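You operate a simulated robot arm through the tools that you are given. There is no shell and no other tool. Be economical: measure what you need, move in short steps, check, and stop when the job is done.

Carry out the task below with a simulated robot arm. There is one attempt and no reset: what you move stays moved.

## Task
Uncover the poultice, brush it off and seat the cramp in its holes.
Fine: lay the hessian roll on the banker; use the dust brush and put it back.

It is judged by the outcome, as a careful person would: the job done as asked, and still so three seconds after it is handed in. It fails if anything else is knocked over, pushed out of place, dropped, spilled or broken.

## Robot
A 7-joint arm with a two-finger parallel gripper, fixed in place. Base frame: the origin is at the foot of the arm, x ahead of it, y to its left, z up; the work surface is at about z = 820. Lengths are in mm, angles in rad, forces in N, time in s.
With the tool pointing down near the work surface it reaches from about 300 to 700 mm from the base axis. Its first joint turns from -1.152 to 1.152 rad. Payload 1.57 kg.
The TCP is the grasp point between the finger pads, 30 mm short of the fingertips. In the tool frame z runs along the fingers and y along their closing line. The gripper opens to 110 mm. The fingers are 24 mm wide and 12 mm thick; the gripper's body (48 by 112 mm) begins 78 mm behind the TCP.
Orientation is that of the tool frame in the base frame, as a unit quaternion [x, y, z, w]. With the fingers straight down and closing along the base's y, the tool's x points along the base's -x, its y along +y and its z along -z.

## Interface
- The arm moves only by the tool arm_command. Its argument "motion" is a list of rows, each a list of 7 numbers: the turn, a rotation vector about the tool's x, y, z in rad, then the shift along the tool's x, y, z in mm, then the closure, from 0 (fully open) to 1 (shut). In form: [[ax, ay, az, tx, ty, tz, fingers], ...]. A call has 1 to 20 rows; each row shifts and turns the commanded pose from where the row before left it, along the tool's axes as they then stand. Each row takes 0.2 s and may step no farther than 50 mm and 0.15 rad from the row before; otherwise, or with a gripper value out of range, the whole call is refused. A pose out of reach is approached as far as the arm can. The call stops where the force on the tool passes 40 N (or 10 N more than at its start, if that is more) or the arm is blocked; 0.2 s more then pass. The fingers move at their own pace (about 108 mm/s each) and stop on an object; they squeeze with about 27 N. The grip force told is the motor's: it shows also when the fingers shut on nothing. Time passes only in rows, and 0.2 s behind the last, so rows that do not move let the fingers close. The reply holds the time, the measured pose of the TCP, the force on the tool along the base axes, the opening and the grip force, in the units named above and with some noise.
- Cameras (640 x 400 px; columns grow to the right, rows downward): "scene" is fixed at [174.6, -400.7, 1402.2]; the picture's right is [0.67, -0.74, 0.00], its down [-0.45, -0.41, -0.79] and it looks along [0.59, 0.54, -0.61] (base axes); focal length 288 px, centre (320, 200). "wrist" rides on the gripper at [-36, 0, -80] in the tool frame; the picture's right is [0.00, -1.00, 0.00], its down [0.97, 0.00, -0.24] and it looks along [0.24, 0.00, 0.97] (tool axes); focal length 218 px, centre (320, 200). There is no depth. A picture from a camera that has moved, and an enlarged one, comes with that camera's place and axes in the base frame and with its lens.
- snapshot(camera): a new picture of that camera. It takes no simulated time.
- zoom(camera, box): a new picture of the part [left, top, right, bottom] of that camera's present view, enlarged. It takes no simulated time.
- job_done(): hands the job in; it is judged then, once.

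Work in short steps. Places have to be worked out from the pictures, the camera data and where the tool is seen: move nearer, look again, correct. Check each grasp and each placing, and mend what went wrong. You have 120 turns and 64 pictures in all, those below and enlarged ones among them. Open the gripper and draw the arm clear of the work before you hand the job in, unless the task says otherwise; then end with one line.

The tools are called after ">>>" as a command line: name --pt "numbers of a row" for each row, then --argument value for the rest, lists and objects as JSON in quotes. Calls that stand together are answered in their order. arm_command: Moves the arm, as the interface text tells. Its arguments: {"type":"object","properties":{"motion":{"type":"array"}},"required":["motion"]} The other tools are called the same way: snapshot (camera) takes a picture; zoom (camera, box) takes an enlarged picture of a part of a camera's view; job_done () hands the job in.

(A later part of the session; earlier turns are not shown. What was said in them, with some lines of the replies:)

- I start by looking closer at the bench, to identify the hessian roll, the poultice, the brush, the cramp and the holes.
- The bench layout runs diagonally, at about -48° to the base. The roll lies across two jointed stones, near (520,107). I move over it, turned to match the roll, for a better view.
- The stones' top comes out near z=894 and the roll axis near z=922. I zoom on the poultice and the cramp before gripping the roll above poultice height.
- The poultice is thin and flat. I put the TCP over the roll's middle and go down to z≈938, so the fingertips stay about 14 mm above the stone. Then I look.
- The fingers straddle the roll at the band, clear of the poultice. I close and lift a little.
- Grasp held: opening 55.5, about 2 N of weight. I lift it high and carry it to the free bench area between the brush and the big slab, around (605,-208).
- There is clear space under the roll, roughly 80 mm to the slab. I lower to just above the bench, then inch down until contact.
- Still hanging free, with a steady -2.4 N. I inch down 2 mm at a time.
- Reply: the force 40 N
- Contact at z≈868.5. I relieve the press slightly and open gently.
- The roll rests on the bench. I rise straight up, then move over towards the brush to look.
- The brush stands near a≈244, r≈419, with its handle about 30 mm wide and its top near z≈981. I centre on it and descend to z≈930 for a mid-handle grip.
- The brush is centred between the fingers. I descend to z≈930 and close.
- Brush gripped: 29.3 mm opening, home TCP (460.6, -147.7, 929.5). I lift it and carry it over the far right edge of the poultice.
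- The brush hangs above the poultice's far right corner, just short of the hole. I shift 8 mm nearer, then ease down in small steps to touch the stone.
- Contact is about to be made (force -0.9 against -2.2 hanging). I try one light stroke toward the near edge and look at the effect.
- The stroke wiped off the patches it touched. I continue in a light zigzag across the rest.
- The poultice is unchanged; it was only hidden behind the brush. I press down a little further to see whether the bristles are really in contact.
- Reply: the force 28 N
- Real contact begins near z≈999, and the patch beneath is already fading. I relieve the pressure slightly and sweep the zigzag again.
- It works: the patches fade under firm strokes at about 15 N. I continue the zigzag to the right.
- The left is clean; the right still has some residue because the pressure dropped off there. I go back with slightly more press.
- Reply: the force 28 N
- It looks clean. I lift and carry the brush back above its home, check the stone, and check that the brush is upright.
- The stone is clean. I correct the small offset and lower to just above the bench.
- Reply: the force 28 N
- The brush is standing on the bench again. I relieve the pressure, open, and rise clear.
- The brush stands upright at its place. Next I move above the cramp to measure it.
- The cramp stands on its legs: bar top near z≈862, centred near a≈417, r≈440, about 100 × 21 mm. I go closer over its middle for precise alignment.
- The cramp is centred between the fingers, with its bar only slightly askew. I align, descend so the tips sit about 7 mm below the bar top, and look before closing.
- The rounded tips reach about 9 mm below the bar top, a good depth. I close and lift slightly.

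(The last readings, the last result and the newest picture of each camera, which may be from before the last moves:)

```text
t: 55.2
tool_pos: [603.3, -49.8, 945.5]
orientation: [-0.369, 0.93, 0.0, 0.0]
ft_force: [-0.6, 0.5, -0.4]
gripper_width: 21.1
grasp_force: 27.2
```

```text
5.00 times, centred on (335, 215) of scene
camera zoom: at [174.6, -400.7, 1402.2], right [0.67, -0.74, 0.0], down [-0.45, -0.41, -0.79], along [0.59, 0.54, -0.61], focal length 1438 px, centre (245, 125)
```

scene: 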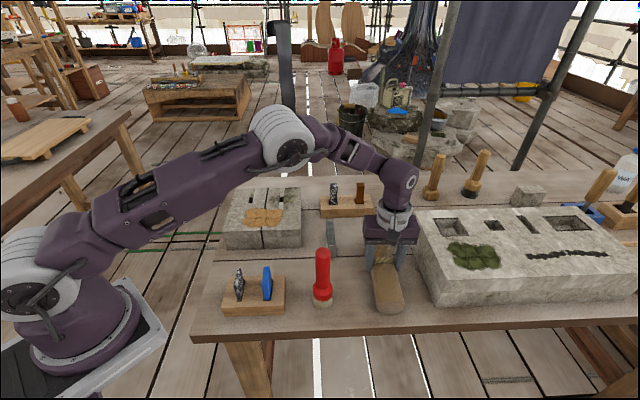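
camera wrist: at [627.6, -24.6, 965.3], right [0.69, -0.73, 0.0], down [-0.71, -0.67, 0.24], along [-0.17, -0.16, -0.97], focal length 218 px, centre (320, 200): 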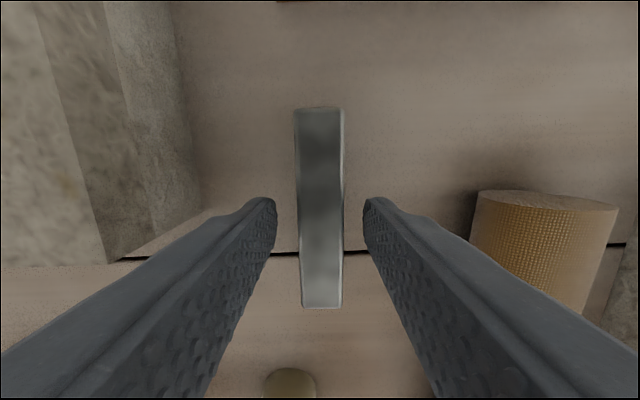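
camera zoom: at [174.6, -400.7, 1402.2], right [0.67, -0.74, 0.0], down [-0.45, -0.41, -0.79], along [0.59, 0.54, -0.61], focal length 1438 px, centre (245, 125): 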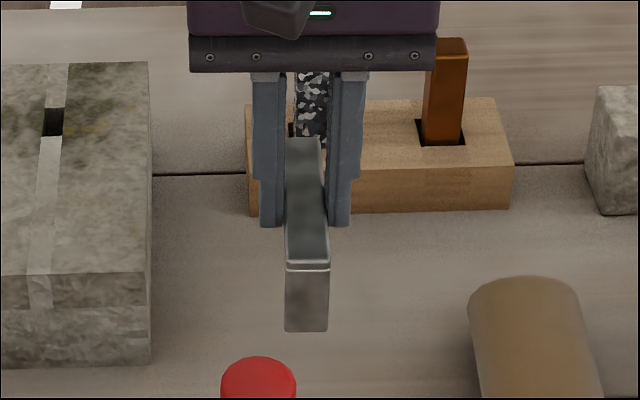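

Firmly held at 21.1 mm. I raise it, carry it beside the holes at safe height, and turn it a quarter so the bar spans the joint.

>>> arm_command --pt "0 0 0 0 0 -47 1" --pt "0 0 0 0 0 -48 1" --pt "0 0 0 -14 46.8 0 1" --pt "0 0 0 -14 46.8 0 1" --pt "0 0 0 -14 46.8 0 1" --pt "0 0 0 -14 46.8 0 1"

>>> arm_command --pt "0 0 0.1444 0 0 0 1" --pt "0 0 0.1444 0 0 0 1" --pt "0 0 0.1444 0 0 0 1" --pt "0 0 0.1444 0 0 0 1" --pt "0 0 0.1444 0 0 0 1" --pt "0 0 0.1444 0 0 0 1" --pt "0 0 0.1444 0 0 0 1" --pt "0 0 0.1444 0 0 0 1" --pt "0 0 0.1444 0 0 0 1" --pt "0 0 0.1444 0 0 0 1" --pt "0 0 0.1444 0 0 0 1" --pt "0 0 0 0 0 0 1"

>>> snapshot --camera "wrist"

>>> zoom --camera "scene" --box '[205, 130, 365, 255]'

```text
t: 56.6
tool_pos: [511.5, 125.8, 1039.7]
orientation: [-0.368, 0.93, 0.0, -0.001]
ft_force: [-0.2, 0.5, -1.0]
gripper_width: 21.3
grasp_force: 26.9
```

```text
t: 59.2
tool_pos: [515.2, 124.1, 1040.2]
orientation: [0.405, 0.914, 0.0, 0.001]
ft_force: [0.1, 0.2, -1.5]
gripper_width: 21.3
grasp_force: 27.5
```

```text
25 pictures are left
camera wrist: at [537.9, 98.0, 1120.3], right [-0.74, -0.67, 0.0], down [-0.65, 0.72, 0.24], along [-0.16, 0.18, -0.97], focal length 218 px, centre (320, 200)
```

wrist: 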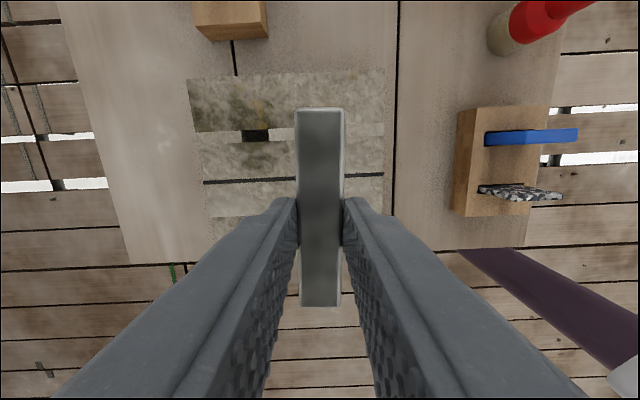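

```text
3.20 times, centred on (285, 192) of scene
camera zoom: at [174.6, -400.7, 1402.2], right [0.67, -0.74, 0.0], down [-0.45, -0.41, -0.79], along [0.59, 0.54, -0.61], focal length 920 px, centre (432, 224)
```

zoom: 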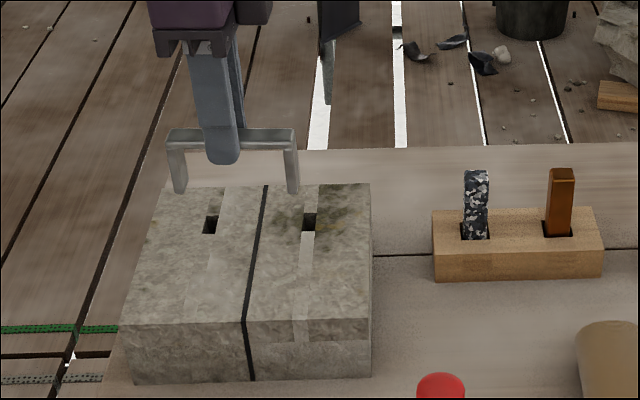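

In the wrist view the joint line is about 0.047 rad off the tool axes, so I turn that much. I also shift back along the bar so both holes appear clear of the fingers, and measure them.

>>> arm_command --pt "0 0 -0.047 0 0 0 1" --pt "0 0 0 45 -10 0 1" --pt "0 0 0 0 0 0 1"

>>> zoom --camera "wrist" --box '[160, 0, 400, 220]'

```text
t: 60.0
tool_pos: [474.1, 150.6, 1039.4]
orientation: [0.383, 0.924, 0.0, 0.0]
ft_force: [0.5, 0.0, -1.7]
gripper_width: 21.2
grasp_force: 26.7
```

```text
1.82 times, centred on (280, 110) of wrist
camera zoom: at [499.4, 125.2, 1120.5], right [-0.71, -0.71, 0.0], down [-0.69, 0.69, 0.24], along [-0.17, 0.17, -0.97], focal length 397 px, centre (393, 364)
```

zoom: 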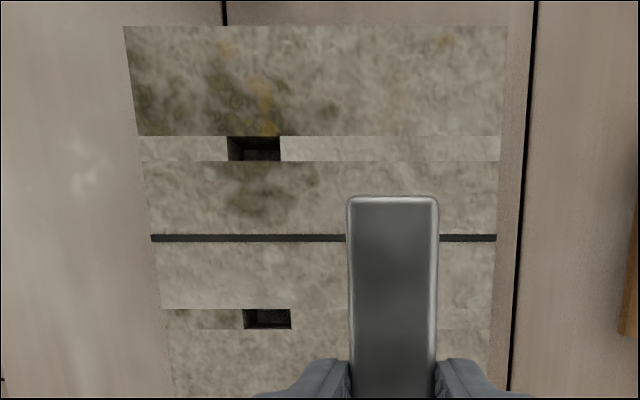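

After the turn the joint line is exactly square to the tool. Measured from the TCP, the hole midpoint is at tool x≈-50.6, y≈73.1; the cramp's centre is at x≈-2, y≈0. I move over the holes and lower until the legs are a few mm above the stone.

>>> arm_command --pt "0 0 0 -24.3 36.5 0 1" --pt "0 0 0 -24.3 36.6 0 1" --pt "0 0 0 0 0 40 1" --pt "0 0 0 0 0 32 1" --pt "0 0 0 0 0 0 1" --pt "0 0 0 0 0 0 1"

>>> zoom --camera "scene" --box '[230, 165, 320, 225]'

>>> snapshot --camera "wrist"

```text
t: 61.4
tool_pos: [563.6, 163.6, 968.3]
orientation: [0.383, 0.924, 0.0, 0.0]
ft_force: [0.1, -0.5, -0.5]
gripper_width: 21.2
grasp_force: 27.6
```

```text
6.67 times, centred on (275, 195) of scene
camera zoom: at [174.6, -400.7, 1402.2], right [0.67, -0.74, 0.0], down [-0.45, -0.41, -0.79], along [0.59, 0.54, -0.61], focal length 1917 px, centre (620, 233)
```

zoom: 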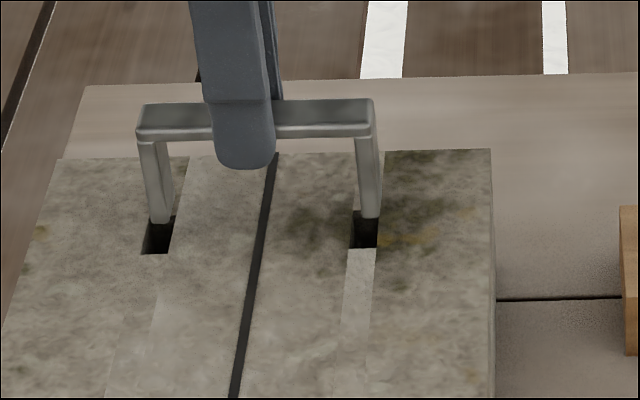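

```text
21 pictures are left
camera wrist: at [587.5, 139.2, 1049.3], right [-0.71, -0.71, 0.0], down [-0.69, 0.69, 0.24], along [-0.17, 0.17, -0.97], focal length 218 px, centre (320, 200)
```

wrist: 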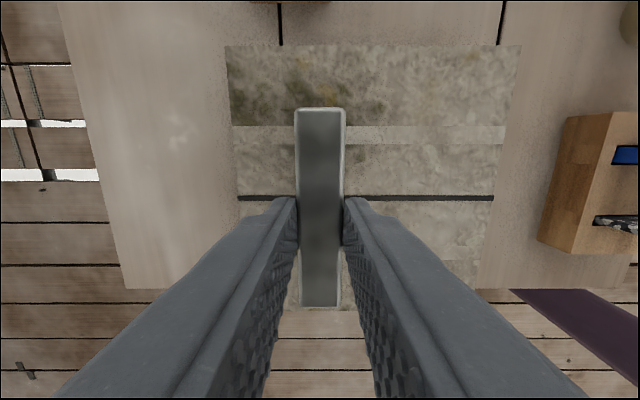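

The cramp is nearly over the holes, but the scene and wrist views show it 2–4 mm too far to the right. I correct by 3 mm, lower a bit, and look again.

>>> arm_command --pt "0 0 0 3 1 0 1" --pt "0 0 0 0 0 8 1" --pt "0 0 0 0 0 0 1" --pt "0 0 0 0 0 0 1" --pt "0 0 0 0 0 0 1"

>>> zoom --camera "scene" --box '[235, 180, 305, 225]'

>>> zoom --camera "wrist" --box '[220, 80, 420, 320]'

```text
t: 62.6
tool_pos: [561.3, 168.7, 961.6]
orientation: [0.382, 0.924, -0.001, 0.0]
ft_force: [-0.2, 0.0, -0.8]
gripper_width: 21.1
grasp_force: 26.7
```

```text
8.89 times, centred on (270, 202) of scene
camera zoom: at [174.6, -400.7, 1402.2], right [0.67, -0.74, 0.0], down [-0.45, -0.41, -0.79], along [0.59, 0.54, -0.61], focal length 2556 px, centre (764, 178)
```

zoom: 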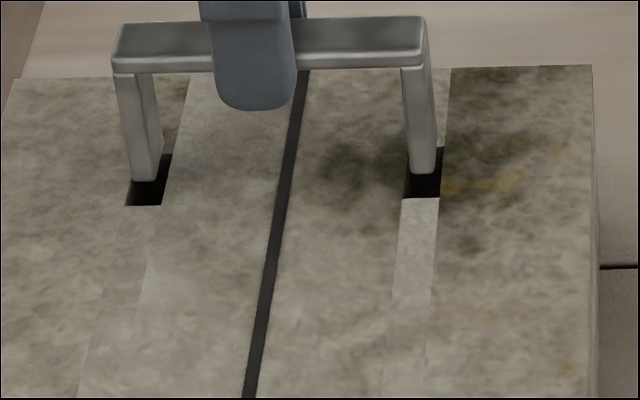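

```text
1.67 times, centred on (320, 200) of wrist
camera zoom: at [586.0, 143.2, 1041.3], right [-0.71, -0.71, 0.0], down [-0.69, 0.69, 0.24], along [-0.17, 0.17, -0.97], focal length 364 px, centre (320, 200)
```

zoom: 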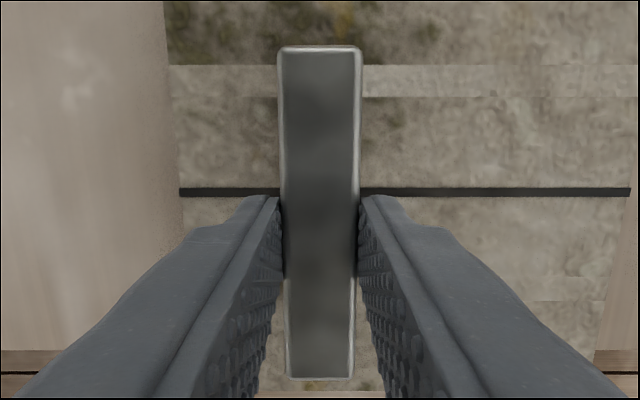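

Both views agree within about 1 mm, and the legs' ends are over the holes. I nudge 0.5 mm and lower slowly, watching the force.

>>> arm_command --pt "0 0 0 0.6 0.5 0 1" --pt "0 0 0 0 0 2 1" --pt "0 0 0 0 0 2 1" --pt "0 0 0 0 0 2 1" --pt "0 0 0 0 0 0 1"

>>> zoom --camera "scene" --box '[235, 180, 305, 225]'

```text
t: 63.8
tool_pos: [561.3, 170.6, 954.6]
orientation: [0.382, 0.924, 0.0, 0.0]
ft_force: [-0.3, 0.7, -0.2]
gripper_width: 21.3
grasp_force: 26.6
```

```text
8.89 times, centred on (270, 202) of scene
camera zoom: at [174.6, -400.7, 1402.2], right [0.67, -0.74, 0.0], down [-0.45, -0.41, -0.79], along [0.59, 0.54, -0.61], focal length 2556 px, centre (764, 178)
```

zoom: 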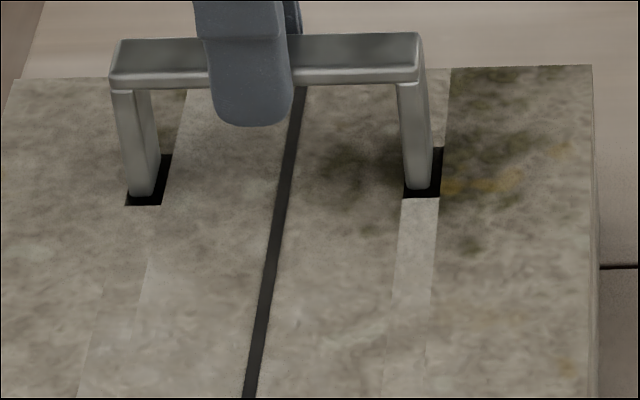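

The legs are right at the hole mouths, slightly left of centre. I shift 0.8 mm right and keep lowering gently.

>>> arm_command --pt "0 0 0 -0.8 0.4 0 1" --pt "0 0 0 0 0 2 1" --pt "0 0 0 0 0 2 1" --pt "0 0 0 0 0 2 1" --pt "0 0 0 0 0 2 1" --pt "0 0 0 0 0 0 1"

>>> zoom --camera "scene" --box '[235, 180, 305, 225]'

```text
t: 65.2
tool_pos: [561.0, 170.5, 946.1]
orientation: [0.382, 0.924, 0.0, 0.0]
ft_force: [-0.8, 0.0, -0.7]
gripper_width: 21.3
grasp_force: 27.0
```

```text
8.89 times, centred on (270, 202) of scene
camera zoom: at [174.6, -400.7, 1402.2], right [0.67, -0.74, 0.0], down [-0.45, -0.41, -0.79], along [0.59, 0.54, -0.61], focal length 2556 px, centre (764, 178)
```

zoom: 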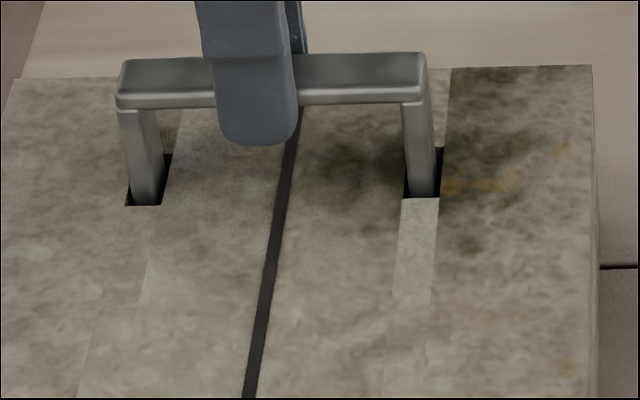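

The legs have entered both holes with no contact force. I continue down until the fingertips are nearly on the stone.

>>> arm_command --pt "0 0 0 0 0 3 1" --pt "0 0 0 0 0 3 1" --pt "0 0 0 0 0 3 1" --pt "0 0 0 0 0 3 1" --pt "0 0 0 0 0 3 1" --pt "0 0 0 0 0 3 1" --pt "0 0 0 0 0 2 1" --pt "0 0 0 0 0 0 1"

>>> zoom --camera "scene" --box '[235, 180, 305, 225]'

```text
t: 67.0
tool_pos: [561.7, 170.3, 926.5]
orientation: [0.383, 0.924, 0.002, 0.002]
ft_force: [3.3, -0.3, 22.8]
gripper_width: 21.3
grasp_force: 27.4
```

```text
8.89 times, centred on (270, 202) of scene
camera zoom: at [174.3, -400.9, 1402.2], right [0.67, -0.74, 0.0], down [-0.45, -0.41, -0.8], along [0.59, 0.54, -0.61], focal length 2556 px, centre (764, 178)
```

zoom: 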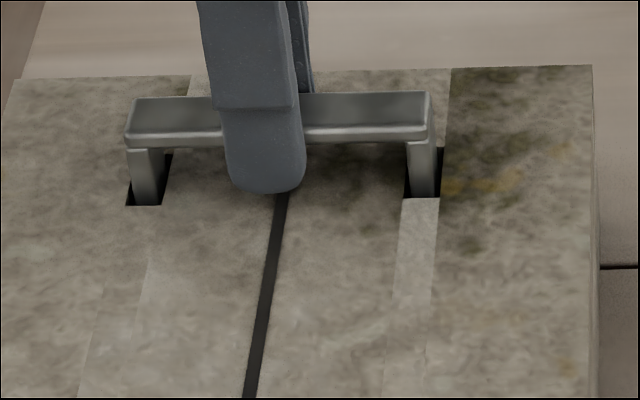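

Contact at z≈926.5: the fingertips are probably reaching the stone. I release, rise, and look at how far the cramp has gone in.

>>> arm_command --pt "0 0 0 0 0 -1.5 1" --pt "0 0 0 0 0 0 0.75" --pt "0 0 0 0 0 0 0.55" --pt "0 0 0 0 0 0 0.55" --pt "0 0 0 0 0 -20 0.55" --pt "0 0 0 0 0 -40 0.55" --pt "0 0 0 0 0 0 1" --pt "0 0 0 0 0 0 1"

>>> zoom --camera "scene" --box '[225, 165, 325, 255]'

```text
t: 68.8
tool_pos: [561.4, 169.2, 987.2]
orientation: [0.383, 0.924, 0.0, 0.0]
ft_force: [0.7, 0.2, -0.1]
gripper_width: 0.2
grasp_force: 21.3
```

```text
4.44 times, centred on (275, 210) of scene
camera zoom: at [174.6, -400.7, 1402.2], right [0.67, -0.74, 0.0], down [-0.45, -0.41, -0.79], along [0.59, 0.54, -0.61], focal length 1278 px, centre (520, 156)
```

zoom: 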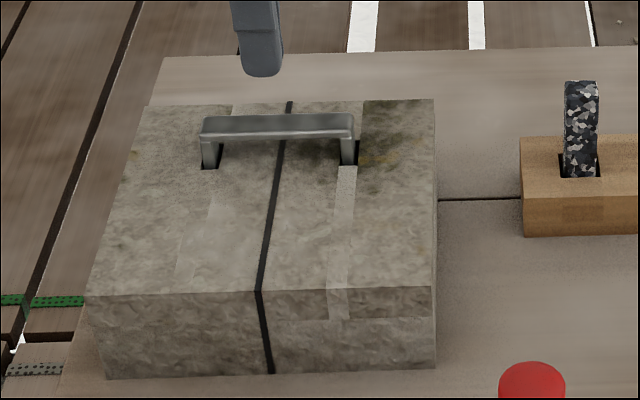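

The cramp sits in both holes but still protrudes. I push down on the middle of the bar with the closed fingers.

>>> arm_command --pt "0 0 0 -1.8 0 30 1" --pt "0 0 0 0 0 14 1" --pt "0 0 0 0 0 3 1" --pt "0 0 0 0 0 3 1" --pt "0 0 0 0 0 3 1" --pt "0 0 0 0 0 0 1"

```text
t: 69.5
tool_pos: [564.3, 168.6, 943.6]
orientation: [0.382, 0.924, 0.002, 0.002]
ft_force: [-3.7, -0.4, 9.8]
gripper_width: 0.0
grasp_force: 21.7
stopped in row 3: the force on the tool passed its limit (the readings are from after the stop); the commanded pose is now the measured one
```

Contact with the bar. I push on in small increments to see whether it goes down.

>>> arm_command --pt "0 0 0 0 0 1 1" --pt "0 0 0 0 0 1 1" --pt "0 0 0 0 0 1 1" --pt "0 0 0 0 0 1 1" --pt "0 0 0 0 0 1 1" --pt "0 0 0 0 0 1 1" --pt "0 0 0 0 0 0 1"

>>> zoom --camera "scene" --box '[235, 180, 305, 225]'

```text
t: 70.2
tool_pos: [564.4, 167.5, 944.6]
orientation: [0.382, 0.924, 0.003, 0.003]
ft_force: [-6.3, -0.9, 11.6]
gripper_width: 0.0
grasp_force: 21.5
stopped in row 3: the force on the tool passed its limit (the readings are from after the stop); the commanded pose is now the measured one
```

```text
8.89 times, centred on (270, 202) of scene
camera zoom: at [174.3, -400.8, 1402.2], right [0.67, -0.74, 0.0], down [-0.45, -0.41, -0.8], along [0.59, 0.54, -0.61], focal length 2556 px, centre (764, 178)
```

zoom: 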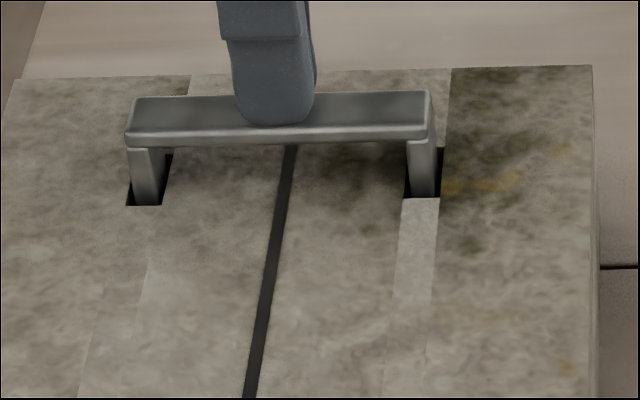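

The bar doesn't move under about 40 N. I back off and look closely from the wrist to see whether the legs have bottomed or caught on something.

>>> arm_command --pt "0 0 0 0 0 -40 1" --pt "0 0 0 15 -35 -10 1" --pt "0 0 0 10 -35 0 1" --pt "0 0 0 0 0 0 1"

>>> zoom --camera "wrist" --box '[130, 40, 330, 240]'

```text
t: 71.2
tool_pos: [498.8, 137.5, 993.5]
orientation: [0.384, 0.924, 0.003, 0.003]
ft_force: [-0.3, -0.2, 0.5]
gripper_width: 0.0
grasp_force: 21.6
```

```text
2.00 times, centred on (230, 140) of wrist
camera zoom: at [522.9, 111.3, 1073.8], right [-0.71, -0.71, -0.01], down [-0.69, 0.69, 0.24], along [-0.16, 0.17, -0.97], focal length 436 px, centre (500, 320)
```

zoom: 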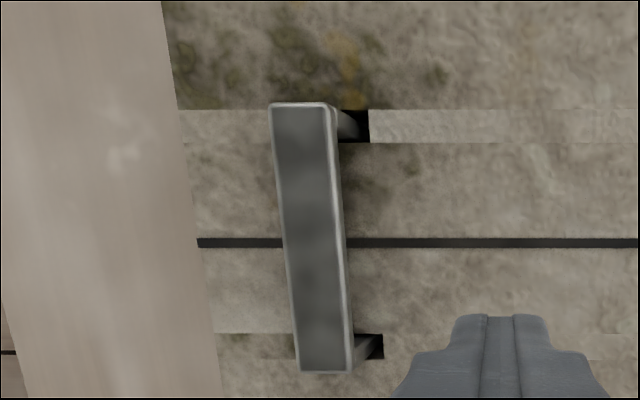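

The legs are inside both holes, square to the joint. The seam on the stone's front face puts the hole floor about 26 mm down, which matches the legs' depth, so the cramp is bottomed and the bar is level. I raise the arm clear, open, and check everything.

>>> arm_command --pt "0 0 0 0 0 -45 1" --pt "0 0 0 0 0 -45 0.5" --pt "0 0 0 20 0 -45 0" --pt "0 0 0 20 0 -45 0" --pt "0 0 0 0 0 0 0"

>>> snapshot --camera "scene"

>>> zoom --camera "scene" --box '[220, 165, 320, 255]'

```text
t: 72.4
tool_pos: [468.4, 165.1, 1173.2]
orientation: [0.383, 0.924, 0.002, 0.003]
ft_force: [-0.4, -0.2, -0.4]
gripper_width: 109.7
grasp_force: 0.0
```

```text
12 pictures are left
```

scene: 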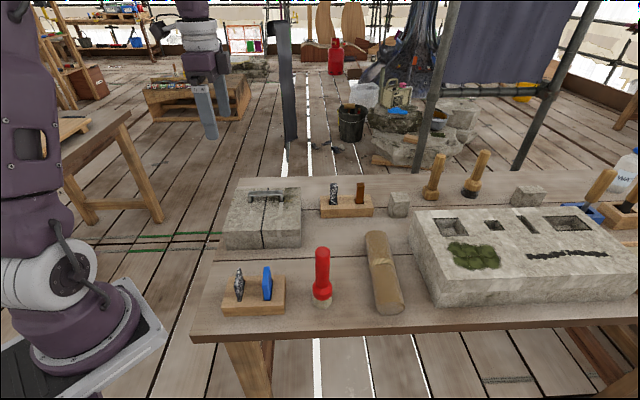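

```text
4.44 times, centred on (270, 210) of scene
camera zoom: at [174.6, -400.7, 1402.2], right [0.67, -0.74, 0.0], down [-0.45, -0.41, -0.79], along [0.59, 0.54, -0.61], focal length 1278 px, centre (542, 156)
```

zoom: 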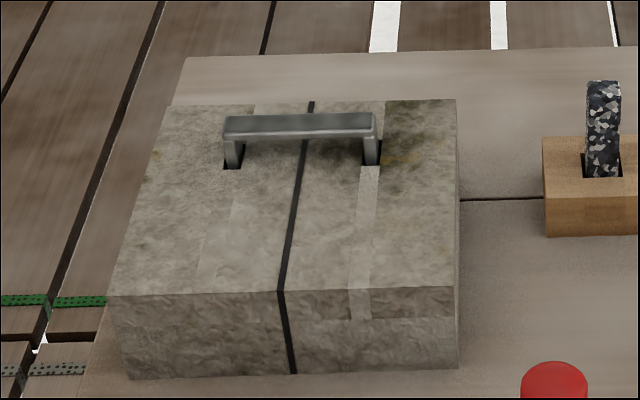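

The stone is clean, the cramp is seated level in both holes, the roll lies on the bench, and the brush stands in its place. The arm is clear and open, so I hand in.

>>> job_done

```text
The job is handed in.
```

The job is handed in: the hessian roll is on the banker, the poultice is brushed off and the dust brush is back in its place. The cramp is in both its holes, bottomed out with its bar still about 13 mm above the stone; it would not go deeper under about 40 N.
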